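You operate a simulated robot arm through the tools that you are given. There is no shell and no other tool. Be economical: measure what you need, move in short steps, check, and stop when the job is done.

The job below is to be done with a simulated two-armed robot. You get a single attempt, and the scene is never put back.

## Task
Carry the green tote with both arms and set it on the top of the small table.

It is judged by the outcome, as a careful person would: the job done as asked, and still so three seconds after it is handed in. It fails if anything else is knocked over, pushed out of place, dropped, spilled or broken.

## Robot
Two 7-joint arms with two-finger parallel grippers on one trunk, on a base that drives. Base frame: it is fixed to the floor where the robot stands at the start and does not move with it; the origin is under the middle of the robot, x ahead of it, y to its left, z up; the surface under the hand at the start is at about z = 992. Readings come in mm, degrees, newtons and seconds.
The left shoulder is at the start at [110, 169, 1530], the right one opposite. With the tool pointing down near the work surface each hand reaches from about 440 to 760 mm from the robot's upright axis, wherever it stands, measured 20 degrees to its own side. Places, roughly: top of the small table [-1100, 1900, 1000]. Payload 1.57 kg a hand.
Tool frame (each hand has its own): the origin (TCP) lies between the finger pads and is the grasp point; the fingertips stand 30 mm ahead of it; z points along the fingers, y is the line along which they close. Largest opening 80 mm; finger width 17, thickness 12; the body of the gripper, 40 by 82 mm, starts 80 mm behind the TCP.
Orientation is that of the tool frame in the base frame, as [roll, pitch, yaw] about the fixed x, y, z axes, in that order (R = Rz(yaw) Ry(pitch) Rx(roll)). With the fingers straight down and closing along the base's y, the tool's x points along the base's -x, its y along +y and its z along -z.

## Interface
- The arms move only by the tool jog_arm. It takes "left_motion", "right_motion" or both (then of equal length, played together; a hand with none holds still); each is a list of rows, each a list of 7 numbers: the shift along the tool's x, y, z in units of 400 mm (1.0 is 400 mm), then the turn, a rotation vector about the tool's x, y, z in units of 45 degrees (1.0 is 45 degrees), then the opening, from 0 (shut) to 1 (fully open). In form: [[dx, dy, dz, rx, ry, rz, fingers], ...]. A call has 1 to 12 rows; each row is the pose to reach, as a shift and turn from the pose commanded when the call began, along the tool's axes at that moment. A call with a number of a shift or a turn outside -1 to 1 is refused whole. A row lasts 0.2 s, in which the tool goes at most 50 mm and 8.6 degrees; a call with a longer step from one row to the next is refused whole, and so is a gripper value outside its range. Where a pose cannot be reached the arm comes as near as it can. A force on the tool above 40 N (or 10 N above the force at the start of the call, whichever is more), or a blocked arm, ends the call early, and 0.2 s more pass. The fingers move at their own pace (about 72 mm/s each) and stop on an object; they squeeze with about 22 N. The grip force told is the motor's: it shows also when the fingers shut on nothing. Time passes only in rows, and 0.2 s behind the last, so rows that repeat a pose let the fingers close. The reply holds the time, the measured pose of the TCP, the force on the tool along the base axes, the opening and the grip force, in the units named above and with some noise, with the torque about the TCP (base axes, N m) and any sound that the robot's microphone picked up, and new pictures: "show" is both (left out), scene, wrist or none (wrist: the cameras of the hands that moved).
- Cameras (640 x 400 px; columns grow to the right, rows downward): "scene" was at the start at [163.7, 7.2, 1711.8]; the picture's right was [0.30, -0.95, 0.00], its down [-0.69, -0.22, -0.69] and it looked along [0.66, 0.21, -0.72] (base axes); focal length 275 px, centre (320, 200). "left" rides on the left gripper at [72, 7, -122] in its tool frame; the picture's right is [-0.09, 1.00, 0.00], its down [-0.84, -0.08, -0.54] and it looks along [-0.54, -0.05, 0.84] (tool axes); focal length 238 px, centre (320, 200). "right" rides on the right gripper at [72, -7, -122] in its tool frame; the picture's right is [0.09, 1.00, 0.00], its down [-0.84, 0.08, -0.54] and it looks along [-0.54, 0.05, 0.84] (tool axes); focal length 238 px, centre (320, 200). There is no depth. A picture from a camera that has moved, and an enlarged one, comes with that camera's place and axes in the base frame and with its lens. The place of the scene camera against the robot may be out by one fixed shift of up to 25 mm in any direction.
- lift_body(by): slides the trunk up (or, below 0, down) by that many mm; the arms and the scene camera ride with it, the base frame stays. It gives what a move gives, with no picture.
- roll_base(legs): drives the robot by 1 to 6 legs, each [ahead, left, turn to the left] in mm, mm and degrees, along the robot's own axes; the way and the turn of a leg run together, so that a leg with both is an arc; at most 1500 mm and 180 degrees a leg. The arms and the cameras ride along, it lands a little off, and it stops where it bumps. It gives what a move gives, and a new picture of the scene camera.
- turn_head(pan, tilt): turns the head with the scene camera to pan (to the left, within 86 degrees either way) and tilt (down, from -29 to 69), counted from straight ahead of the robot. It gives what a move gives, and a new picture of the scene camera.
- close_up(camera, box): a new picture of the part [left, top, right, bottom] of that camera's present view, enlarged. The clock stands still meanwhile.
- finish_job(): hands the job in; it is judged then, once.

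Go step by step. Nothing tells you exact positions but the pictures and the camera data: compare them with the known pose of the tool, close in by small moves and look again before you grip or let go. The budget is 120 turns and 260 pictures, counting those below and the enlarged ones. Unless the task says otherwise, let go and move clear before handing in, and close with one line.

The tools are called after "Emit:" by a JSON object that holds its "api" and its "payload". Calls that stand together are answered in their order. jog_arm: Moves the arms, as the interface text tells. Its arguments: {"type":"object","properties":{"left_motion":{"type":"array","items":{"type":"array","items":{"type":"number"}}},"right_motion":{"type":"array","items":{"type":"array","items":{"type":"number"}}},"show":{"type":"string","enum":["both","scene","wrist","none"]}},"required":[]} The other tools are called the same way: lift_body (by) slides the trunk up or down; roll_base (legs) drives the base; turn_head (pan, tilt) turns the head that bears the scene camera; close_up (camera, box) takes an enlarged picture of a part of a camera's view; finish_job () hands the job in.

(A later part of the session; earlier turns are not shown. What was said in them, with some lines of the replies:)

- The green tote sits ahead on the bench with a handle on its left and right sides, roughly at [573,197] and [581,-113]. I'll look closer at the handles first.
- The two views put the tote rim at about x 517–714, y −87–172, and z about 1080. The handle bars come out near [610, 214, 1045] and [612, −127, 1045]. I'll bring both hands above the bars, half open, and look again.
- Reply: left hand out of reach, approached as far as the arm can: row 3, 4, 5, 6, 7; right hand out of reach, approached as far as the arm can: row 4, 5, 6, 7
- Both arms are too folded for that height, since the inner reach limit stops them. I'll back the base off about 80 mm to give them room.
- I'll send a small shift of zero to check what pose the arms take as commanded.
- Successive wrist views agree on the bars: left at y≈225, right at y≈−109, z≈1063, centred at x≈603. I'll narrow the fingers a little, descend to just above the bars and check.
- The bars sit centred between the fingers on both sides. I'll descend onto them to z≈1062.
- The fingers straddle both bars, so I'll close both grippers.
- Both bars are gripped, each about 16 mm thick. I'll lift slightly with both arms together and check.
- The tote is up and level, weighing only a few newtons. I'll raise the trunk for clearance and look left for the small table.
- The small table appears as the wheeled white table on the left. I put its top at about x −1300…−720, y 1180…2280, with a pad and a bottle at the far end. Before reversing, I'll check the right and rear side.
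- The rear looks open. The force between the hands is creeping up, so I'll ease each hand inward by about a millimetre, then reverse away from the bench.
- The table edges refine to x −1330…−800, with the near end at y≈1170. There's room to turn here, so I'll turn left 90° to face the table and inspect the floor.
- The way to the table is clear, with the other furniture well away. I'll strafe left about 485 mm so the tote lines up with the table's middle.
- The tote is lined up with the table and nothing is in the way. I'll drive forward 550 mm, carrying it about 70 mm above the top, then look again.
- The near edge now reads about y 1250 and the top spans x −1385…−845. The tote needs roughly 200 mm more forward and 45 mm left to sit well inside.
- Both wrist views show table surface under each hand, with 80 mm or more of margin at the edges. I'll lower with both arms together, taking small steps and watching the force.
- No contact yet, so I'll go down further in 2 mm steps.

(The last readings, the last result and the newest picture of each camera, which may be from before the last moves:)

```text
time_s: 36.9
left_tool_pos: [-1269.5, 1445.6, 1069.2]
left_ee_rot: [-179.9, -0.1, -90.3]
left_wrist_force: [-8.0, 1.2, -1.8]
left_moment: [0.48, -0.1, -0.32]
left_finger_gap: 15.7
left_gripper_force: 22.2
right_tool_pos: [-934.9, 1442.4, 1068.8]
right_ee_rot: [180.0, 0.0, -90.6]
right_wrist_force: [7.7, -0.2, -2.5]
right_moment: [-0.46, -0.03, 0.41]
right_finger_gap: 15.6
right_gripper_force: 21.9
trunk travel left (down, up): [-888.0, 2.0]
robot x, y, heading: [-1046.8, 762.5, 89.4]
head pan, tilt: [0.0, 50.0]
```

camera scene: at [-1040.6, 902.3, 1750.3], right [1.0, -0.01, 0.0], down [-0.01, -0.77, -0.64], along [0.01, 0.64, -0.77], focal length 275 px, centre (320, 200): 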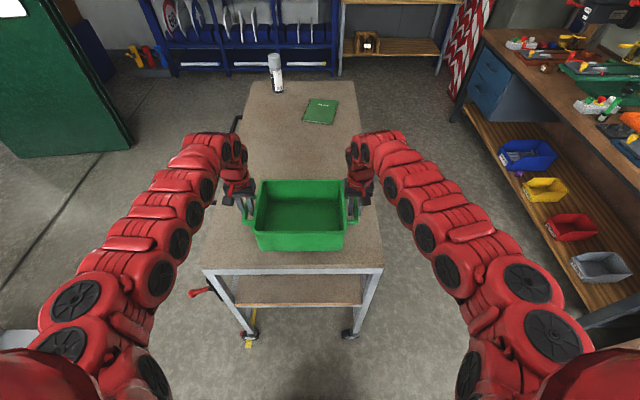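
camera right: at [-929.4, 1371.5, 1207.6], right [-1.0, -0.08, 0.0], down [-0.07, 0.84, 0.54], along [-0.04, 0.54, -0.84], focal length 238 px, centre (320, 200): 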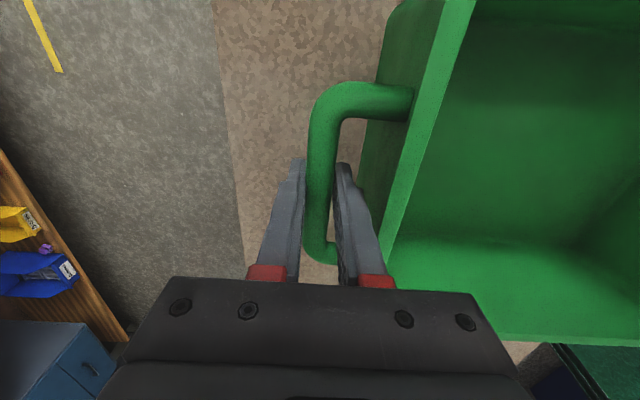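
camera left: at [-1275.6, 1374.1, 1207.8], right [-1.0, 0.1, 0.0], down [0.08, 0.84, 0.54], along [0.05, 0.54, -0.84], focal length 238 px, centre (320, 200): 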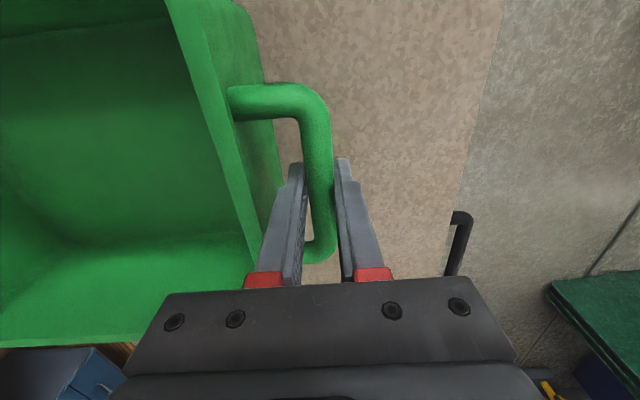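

Emit:
{"api": "jog_arm", "payload": {"left_motion": [[0, 0, 0.005, 0, 0, 0, 0], [0, 0, 0.01, 0, 0, 0, 0], [0, 0, 0.015, 0, 0, 0, 0], [0, 0, 0.015, 0, 0, 0, 0]], "right_motion": [[0, 0, 0.005, 0, 0, 0, 0], [0, 0, 0.01, 0, 0, 0, 0], [0, 0, 0.015, 0, 0, 0, 0], [0, 0, 0.015, 0, 0, 0, 0]], "show": "wrist"}}

Emit:
{"api": "close_up", "payload": {"camera": "scene", "box": [220, 160, 390, 280]}}

```text
time_s: 37.9
left_tool_pos: [-1268.3, 1444.4, 1062.8]
left_ee_rot: [179.9, -0.2, -90.3]
left_wrist_force: [-9.8, 0.0, -2.5]
left_moment: [-0.22, -0.04, -0.32]
left_finger_gap: 16.0
left_gripper_force: 21.9
right_tool_pos: [-935.4, 1443.4, 1061.8]
right_ee_rot: [179.9, 0.0, -90.6]
right_wrist_force: [10.2, 0.7, -1.3]
right_moment: [0.25, 0.07, 0.34]
right_finger_gap: 16.1
right_gripper_force: 21.2
trunk travel left (down, up): [-888.0, 2.0]
robot x, y, heading: [-1047.7, 762.8, 89.6]
head pan, tilt: [0.0, 50.0]
camera right: at [-929.7, 1371.1, 1184.4], right [-1.0, -0.08, 0.0], down [-0.07, 0.84, 0.54], along [-0.04, 0.54, -0.84], focal length 238 px, centre (320, 200)
camera left: at [-1276.1, 1373.3, 1184.8], right [-1.0, 0.1, 0.0], down [0.08, 0.84, 0.54], along [0.05, 0.54, -0.84], focal length 238 px, centre (320, 200)
```

right: 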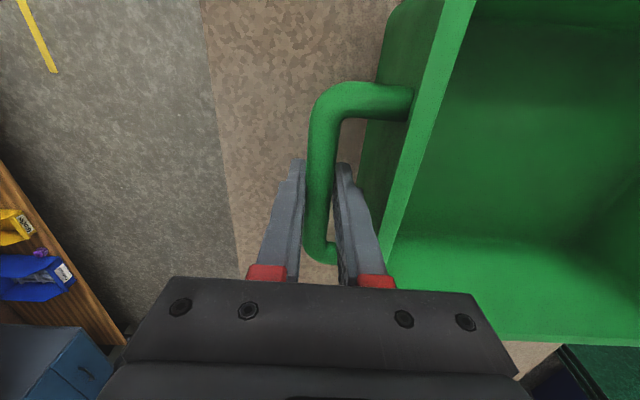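
left: 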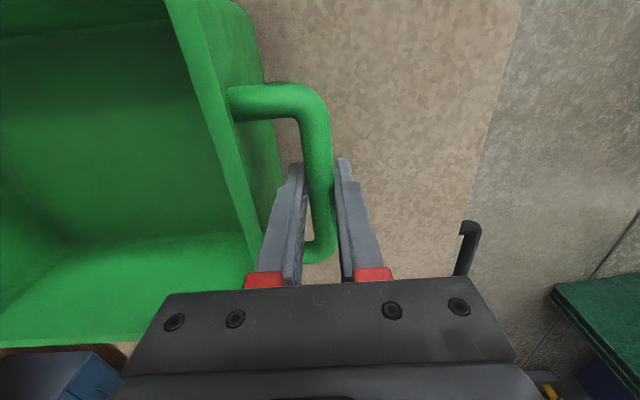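

```text
3.33 times, centred on (305, 220) of scene
camera zoom: at [-1040.7, 901.9, 1750.4], right [1.0, -0.01, 0.0], down [-0.01, -0.77, -0.64], along [0.01, 0.64, -0.77], focal length 917 px, centre (370, 133)
```

zoom: 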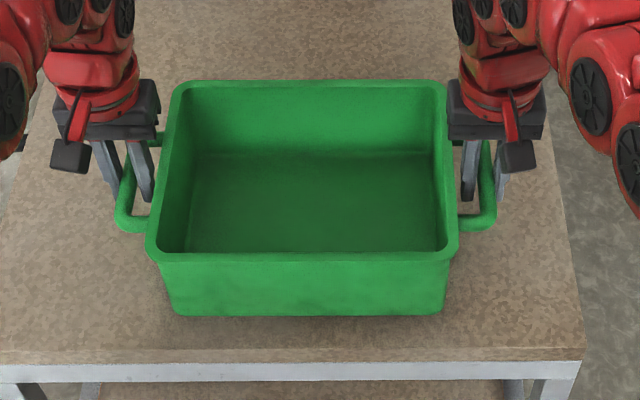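

No contact yet, so the table is a little lower than quoted. I'll continue down slowly, relying on the force stop.

Emit:
{"api": "jog_arm", "payload": {"left_motion": [[0, 0, 0.007, 0, 0, 0, 0], [0, 0, 0.014, 0, 0, 0, 0], [0, 0, 0.021, 0, 0, 0, 0], [0, 0, 0.028, 0, 0, 0, 0], [0, 0, 0.035, 0, 0, 0, 0]], "right_motion": [[0, 0, 0.007, 0, 0, 0, 0], [0, 0, 0.014, 0, 0, 0, 0], [0, 0, 0.021, 0, 0, 0, 0], [0, 0, 0.028, 0, 0, 0, 0], [0, 0, 0.035, 0, 0, 0, 0]], "show": "scene"}}

```text
time_s: 39.1
left_tool_pos: [-1269.6, 1445.7, 1047.4]
left_ee_rot: [-180.0, 0.0, -90.3]
left_wrist_force: [-8.9, 1.3, -2.3]
left_moment: [0.1, -0.08, -0.31]
left_finger_gap: 15.8
left_gripper_force: 22.1
right_tool_pos: [-934.4, 1441.9, 1047.5]
right_ee_rot: [-179.9, -0.2, -90.7]
right_wrist_force: [8.8, -0.9, -3.1]
right_moment: [-0.13, 0.0, 0.37]
right_finger_gap: 15.6
right_gripper_force: 21.8
trunk travel left (down, up): [-888.0, 2.0]
robot x, y, heading: [-1047.9, 764.7, 89.4]
head pan, tilt: [0.0, 50.0]
camera scene: at [-1040.7, 902.0, 1750.3], right [1.0, -0.01, 0.0], down [-0.01, -0.77, -0.64], along [0.01, 0.64, -0.77], focal length 275 px, centre (320, 200)
```

scene: 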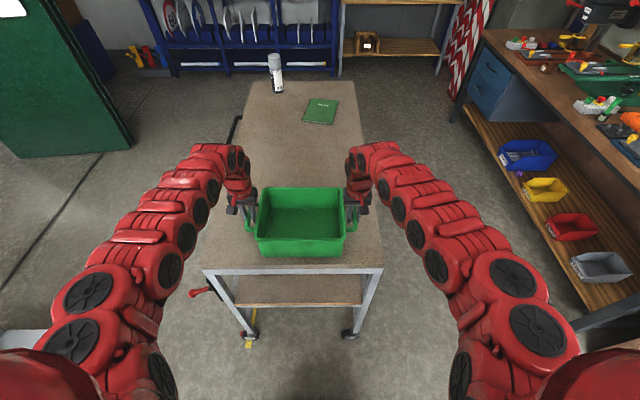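

The tote is nearing the top and, given the lower height, its near margin is about 50 mm. I'll nudge forward 50 mm for comfort while still clear, then keep lowering.

Emit:
{"api": "roll_base", "payload": {"legs": [[50, 10, 0]]}}

Emit:
{"api": "jog_arm", "payload": {"left_motion": [[0, 0, 0.007, 0, 0, 0, 0], [0, 0, 0.014, 0, 0, 0, 0], [0, 0, 0.021, 0, 0, 0, 0], [0, 0, 0.028, 0, 0, 0, 0], [0, 0, 0.035, 0, 0, 0, 0]], "right_motion": [[0, 0, 0.007, 0, 0, 0, 0], [0, 0, 0.014, 0, 0, 0, 0], [0, 0, 0.021, 0, 0, 0, 0], [0, 0, 0.028, 0, 0, 0, 0], [0, 0, 0.035, 0, 0, 0, 0]], "show": "wrist"}}

Emit:
{"api": "close_up", "payload": {"camera": "scene", "box": [220, 160, 390, 280]}}

```text
time_s: 40.0
left_tool_pos: [-1276.4, 1490.8, 1052.9]
left_ee_rot: [180.0, 0.1, -90.4]
left_wrist_force: [-7.9, -0.9, -2.0]
left_moment: [0.47, -0.08, -0.28]
left_finger_gap: 15.6
left_gripper_force: 22.3
right_tool_pos: [-942.8, 1487.8, 1051.4]
right_ee_rot: [180.0, 0.2, -90.8]
right_wrist_force: [7.6, -1.3, -2.0]
right_moment: [-0.34, -0.04, 0.45]
right_finger_gap: 15.8
right_gripper_force: 21.9
trunk travel left (down, up): [-888.0, 2.0]
robot x, y, heading: [-1056.4, 813.0, 89.1]
head pan, tilt: [0.0, 50.0]
camera scene: at [-1048.4, 942.1, 1751.4], right [1.0, -0.01, 0.0], down [-0.01, -0.76, -0.65], along [0.0, 0.65, -0.76], focal length 275 px, centre (320, 200)
```

scene: 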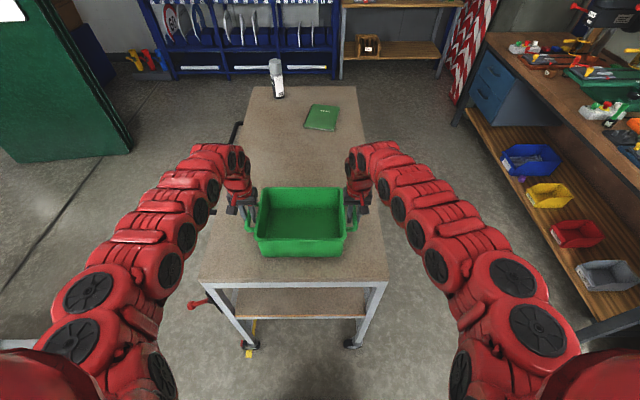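

```text
time_s: 41.2
left_tool_pos: [-1278.7, 1493.4, 1034.4]
left_ee_rot: [-180.0, -0.2, -90.3]
left_wrist_force: [-0.2, 1.1, -2.6]
left_moment: [-0.16, 0.05, -0.22]
left_finger_gap: 15.8
left_gripper_force: 22.0
right_tool_pos: [-943.2, 1492.0, 1034.6]
right_ee_rot: [180.0, 0.1, -90.5]
right_wrist_force: [0.8, -1.0, -2.5]
right_moment: [0.14, 0.04, 0.39]
right_finger_gap: 15.9
right_gripper_force: 22.1
trunk travel left (down, up): [-888.0, 2.0]
robot x, y, heading: [-1060.1, 814.5, 89.6]
head pan, tilt: [0.0, 50.0]
camera right: at [-938.2, 1419.6, 1156.7], right [-1.0, -0.08, 0.0], down [-0.07, 0.84, 0.54], along [-0.04, 0.54, -0.84], focal length 238 px, centre (320, 200)
camera left: at [-1284.8, 1421.8, 1157.0], right [-1.0, 0.1, 0.0], down [0.08, 0.84, 0.54], along [0.05, 0.54, -0.84], focal length 238 px, centre (320, 200)
```

right: 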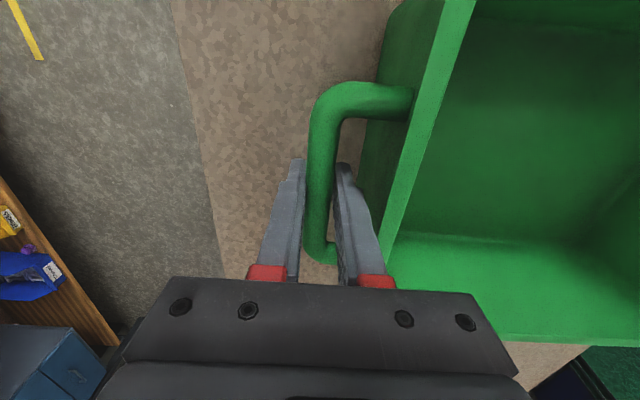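
left: 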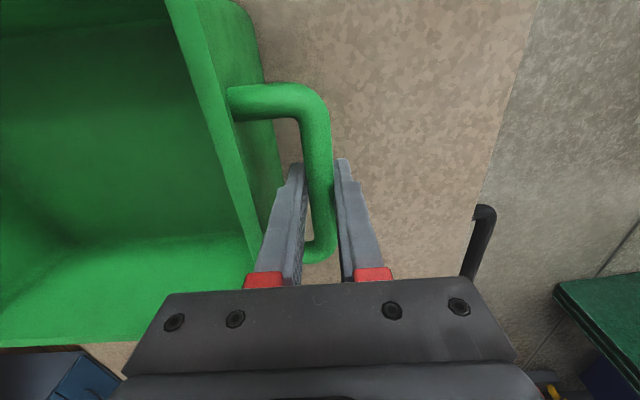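

```text
3.33 times, centred on (305, 220) of scene
camera zoom: at [-1049.8, 950.2, 1750.5], right [1.0, -0.01, 0.0], down [-0.01, -0.77, -0.64], along [0.01, 0.64, -0.77], focal length 917 px, centre (370, 133)
```

zoom: 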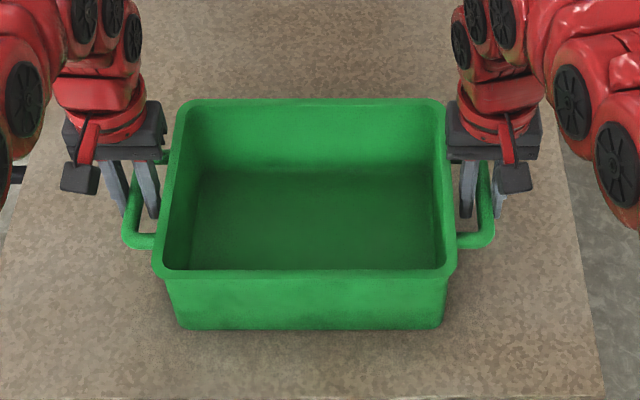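

Emit:
{"api": "jog_arm", "payload": {"left_motion": [[0, 0, 0.006, 0, 0, 0, 0], [0, 0, 0.012, 0, 0, 0, 0], [0, 0, 0.018, 0, 0, 0, 0], [0, 0, 0.024, 0, 0, 0, 0], [0, 0, 0.03, 0, 0, 0, 0]], "right_motion": [[0, 0, 0.006, 0, 0, 0, 0], [0, 0, 0.012, 0, 0, 0, 0], [0, 0, 0.018, 0, 0, 0, 0], [0, 0, 0.024, 0, 0, 0, 0], [0, 0, 0.03, 0, 0, 0, 0]], "show": "none"}}

Emit:
{"api": "close_up", "payload": {"camera": "scene", "box": [220, 160, 390, 280]}}

```text
time_s: 42.4
left_tool_pos: [-1277.8, 1491.3, 1025.6]
left_ee_rot: [-180.0, 0.1, -90.2]
left_wrist_force: [1.9, 3.3, 20.7]
left_moment: [-0.03, 0.03, -0.37]
left_finger_gap: 15.6
left_gripper_force: 21.9
right_tool_pos: [-943.5, 1489.1, 1026.0]
right_ee_rot: [179.9, 0.2, -90.6]
right_wrist_force: [-2.9, 3.3, 21.8]
right_moment: [0.01, -0.01, 0.37]
right_finger_gap: 16.0
right_gripper_force: 21.7
trunk travel left (down, up): [-888.0, 2.0]
robot x, y, heading: [-1055.9, 809.2, 89.6]
head pan, tilt: [0.0, 50.0]
```

```text
3.33 times, centred on (305, 220) of scene
camera zoom: at [-1049.3, 945.1, 1751.1], right [1.0, -0.01, 0.0], down [-0.01, -0.76, -0.65], along [0.0, 0.65, -0.76], focal length 917 px, centre (370, 133)
```

zoom: 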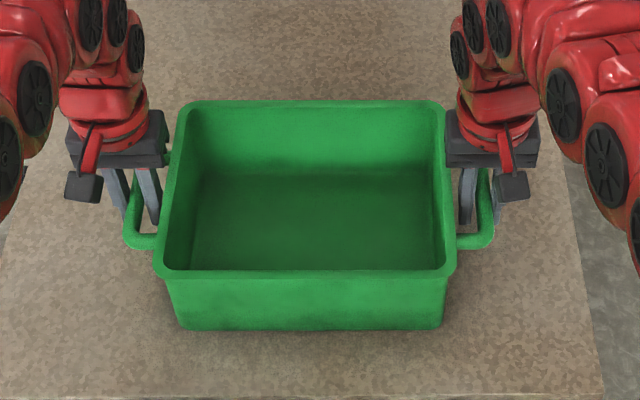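

Contact: both hands feel about 21 N upward, so the tote is resting on the top. I'll ease up 3 mm to unload, then open the fingers partway.

Emit:
{"api": "jog_arm", "payload": {"left_motion": [[0, 0, -0.004, 0, 0, 0, 0], [0, 0, -0.008, 0, 0, 0, 0], [0, 0, -0.008, 0, 0, 0, 0]], "right_motion": [[0, 0, -0.004, 0, 0, 0, 0], [0, 0, -0.008, 0, 0, 0, 0], [0, 0, -0.008, 0, 0, 0, 0]], "show": "none"}}

```text
time_s: 43.2
left_tool_pos: [-1278.4, 1491.4, 1025.5]
left_ee_rot: [-179.8, -0.3, -90.4]
left_wrist_force: [1.2, -2.3, 0.8]
left_moment: [-0.72, 0.1, -0.31]
left_finger_gap: 15.5
left_gripper_force: 22.7
right_tool_pos: [-942.6, 1490.1, 1025.6]
right_ee_rot: [-180.0, -0.1, -90.6]
right_wrist_force: [-0.1, 0.7, 3.2]
right_moment: [-0.44, 0.02, 0.24]
right_finger_gap: 15.5
right_gripper_force: 21.3
trunk travel left (down, up): [-888.0, 2.0]
robot x, y, heading: [-1055.4, 808.7, 89.2]
head pan, tilt: [0.0, 50.0]
```

Unloaded and still resting on the table. Now I'll open the fingers.

Emit:
{"api": "jog_arm", "payload": {"left_motion": [[0, 0, 0, 0, 0, 0, 0.43], [0, 0, 0, 0, 0, 0, 0.43], [0, 0, 0, 0, 0, 0, 0.43]], "right_motion": [[0, 0, 0, 0, 0, 0, 0.43], [0, 0, 0, 0, 0, 0, 0.43], [0, 0, 0, 0, 0, 0, 0.43]], "show": "wrist"}}

```text
time_s: 44.0
left_tool_pos: [-1278.0, 1493.8, 1026.0]
left_ee_rot: [-179.9, -0.2, -90.2]
left_wrist_force: [0.8, -0.2, -0.1]
left_moment: [-0.01, -0.02, 0.01]
left_finger_gap: 34.5
left_gripper_force: 0.0
right_tool_pos: [-943.3, 1492.2, 1024.6]
right_ee_rot: [-180.0, 0.1, -90.7]
right_wrist_force: [0.0, -0.1, -0.7]
right_moment: [0.0, -0.02, 0.0]
right_finger_gap: 34.3
right_gripper_force: 0.0
trunk travel left (down, up): [-888.0, 2.0]
robot x, y, heading: [-1058.1, 808.7, 89.5]
head pan, tilt: [0.0, 50.0]
camera right: at [-938.7, 1419.7, 1147.7], right [-1.0, -0.08, 0.0], down [-0.07, 0.84, 0.54], along [-0.04, 0.54, -0.84], focal length 238 px, centre (320, 200)
camera left: at [-1285.2, 1422.9, 1147.7], right [-1.0, 0.1, 0.0], down [0.08, 0.84, 0.54], along [0.05, 0.54, -0.84], focal length 238 px, centre (320, 200)
```

right: 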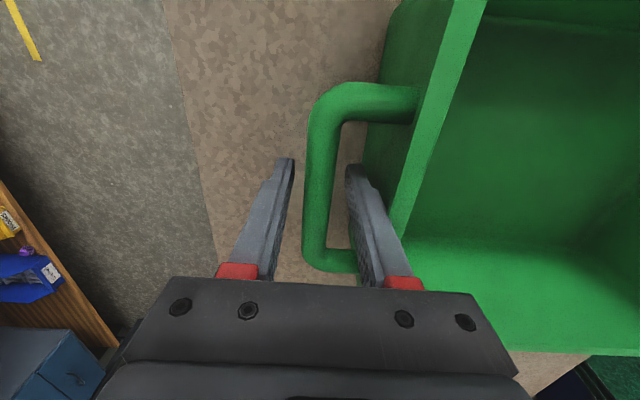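
left: 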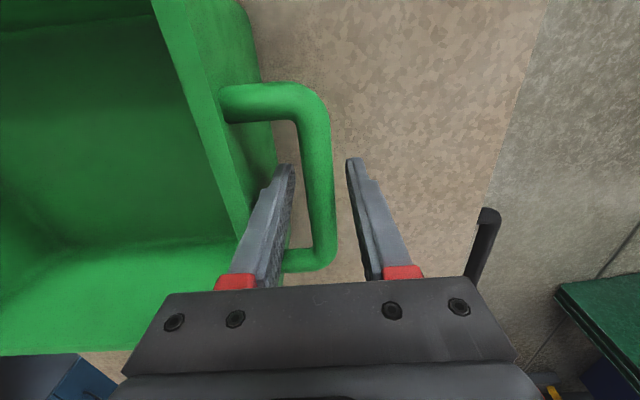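

The fingers are off the bars with clearance on both sides. I'll raise both hands straight up.

Emit:
{"api": "jog_arm", "payload": {"left_motion": [[0, 0, -0.03, 0, 0, 0, 0.43], [0, 0, -0.07, 0, 0, 0, 0.43], [0, 0, -0.12, 0, 0, 0, 0.43], [0, 0, -0.18, 0, 0, 0, 0.43], [0, 0, -0.24, 0, 0, 0, 0.43], [0, 0, -0.3, 0, 0, 0, 0.43]], "right_motion": [[0, 0, -0.03, 0, 0, 0, 0.43], [0, 0, -0.07, 0, 0, 0, 0.43], [0, 0, -0.12, 0, 0, 0, 0.43], [0, 0, -0.18, 0, 0, 0, 0.43], [0, 0, -0.24, 0, 0, 0, 0.43], [0, 0, -0.3, 0, 0, 0, 0.43]]}}

```text
time_s: 45.4
left_tool_pos: [-1277.3, 1493.1, 1145.3]
left_ee_rot: [-179.9, -0.1, -90.3]
left_wrist_force: [-0.5, -1.1, -0.1]
left_moment: [0.02, -0.03, 0.0]
left_finger_gap: 34.7
left_gripper_force: 0.1
right_tool_pos: [-945.3, 1489.7, 1145.4]
right_ee_rot: [180.0, 0.0, -90.6]
right_wrist_force: [-0.5, 0.0, 0.1]
right_moment: [0.04, 0.0, 0.0]
right_finger_gap: 34.0
right_gripper_force: 0.0
trunk travel left (down, up): [-888.0, 2.0]
robot x, y, heading: [-1057.6, 810.9, 89.6]
head pan, tilt: [0.0, 50.0]
camera scene: at [-1049.8, 948.6, 1750.6], right [1.0, -0.01, 0.0], down [-0.01, -0.77, -0.64], along [0.01, 0.64, -0.77], focal length 275 px, centre (320, 200)
camera right: at [-939.1, 1417.2, 1268.7], right [-1.0, -0.08, 0.0], down [-0.07, 0.84, 0.54], along [-0.04, 0.54, -0.84], focal length 238 px, centre (320, 200)
camera left: at [-1285.0, 1420.9, 1267.1], right [-1.0, 0.1, 0.0], down [0.08, 0.84, 0.54], along [0.05, 0.54, -0.84], focal length 238 px, centre (320, 200)
```

scene: 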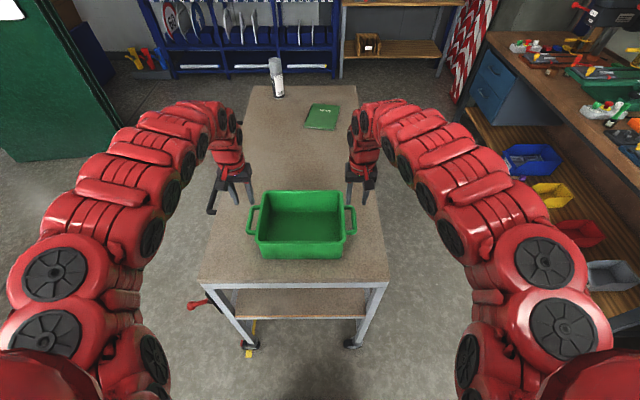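
right: 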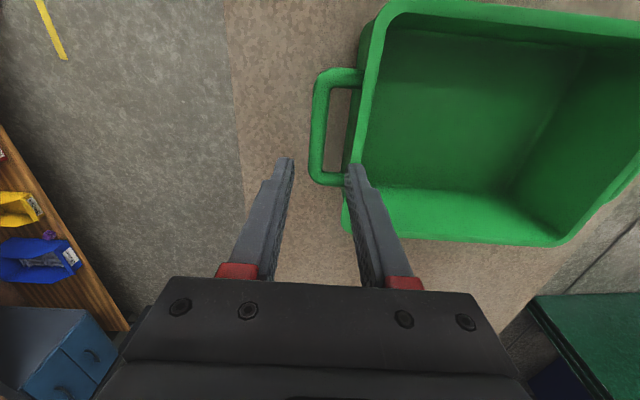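
left: 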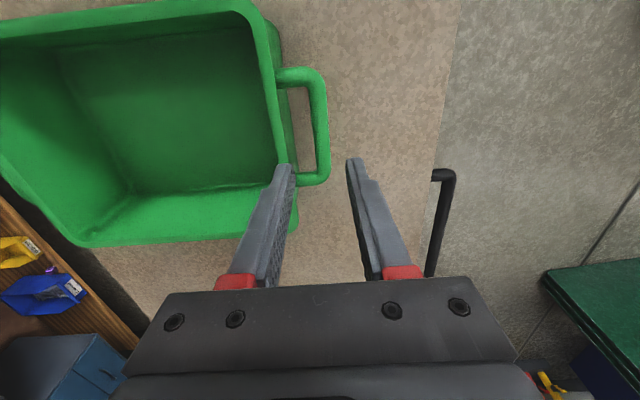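

The tote stands flat and well inside the small table's top. Both hands are empty and about 65 mm above the rim, and the pad and bottle are untouched, so I'm handing in.

Emit:
{"api": "finish_job", "payload": {}}

```text
The job is handed in.
```

The green tote is resting on the small table's top; I carried it with both arms, released it and moved the hands clear, and nothing else was disturbed.
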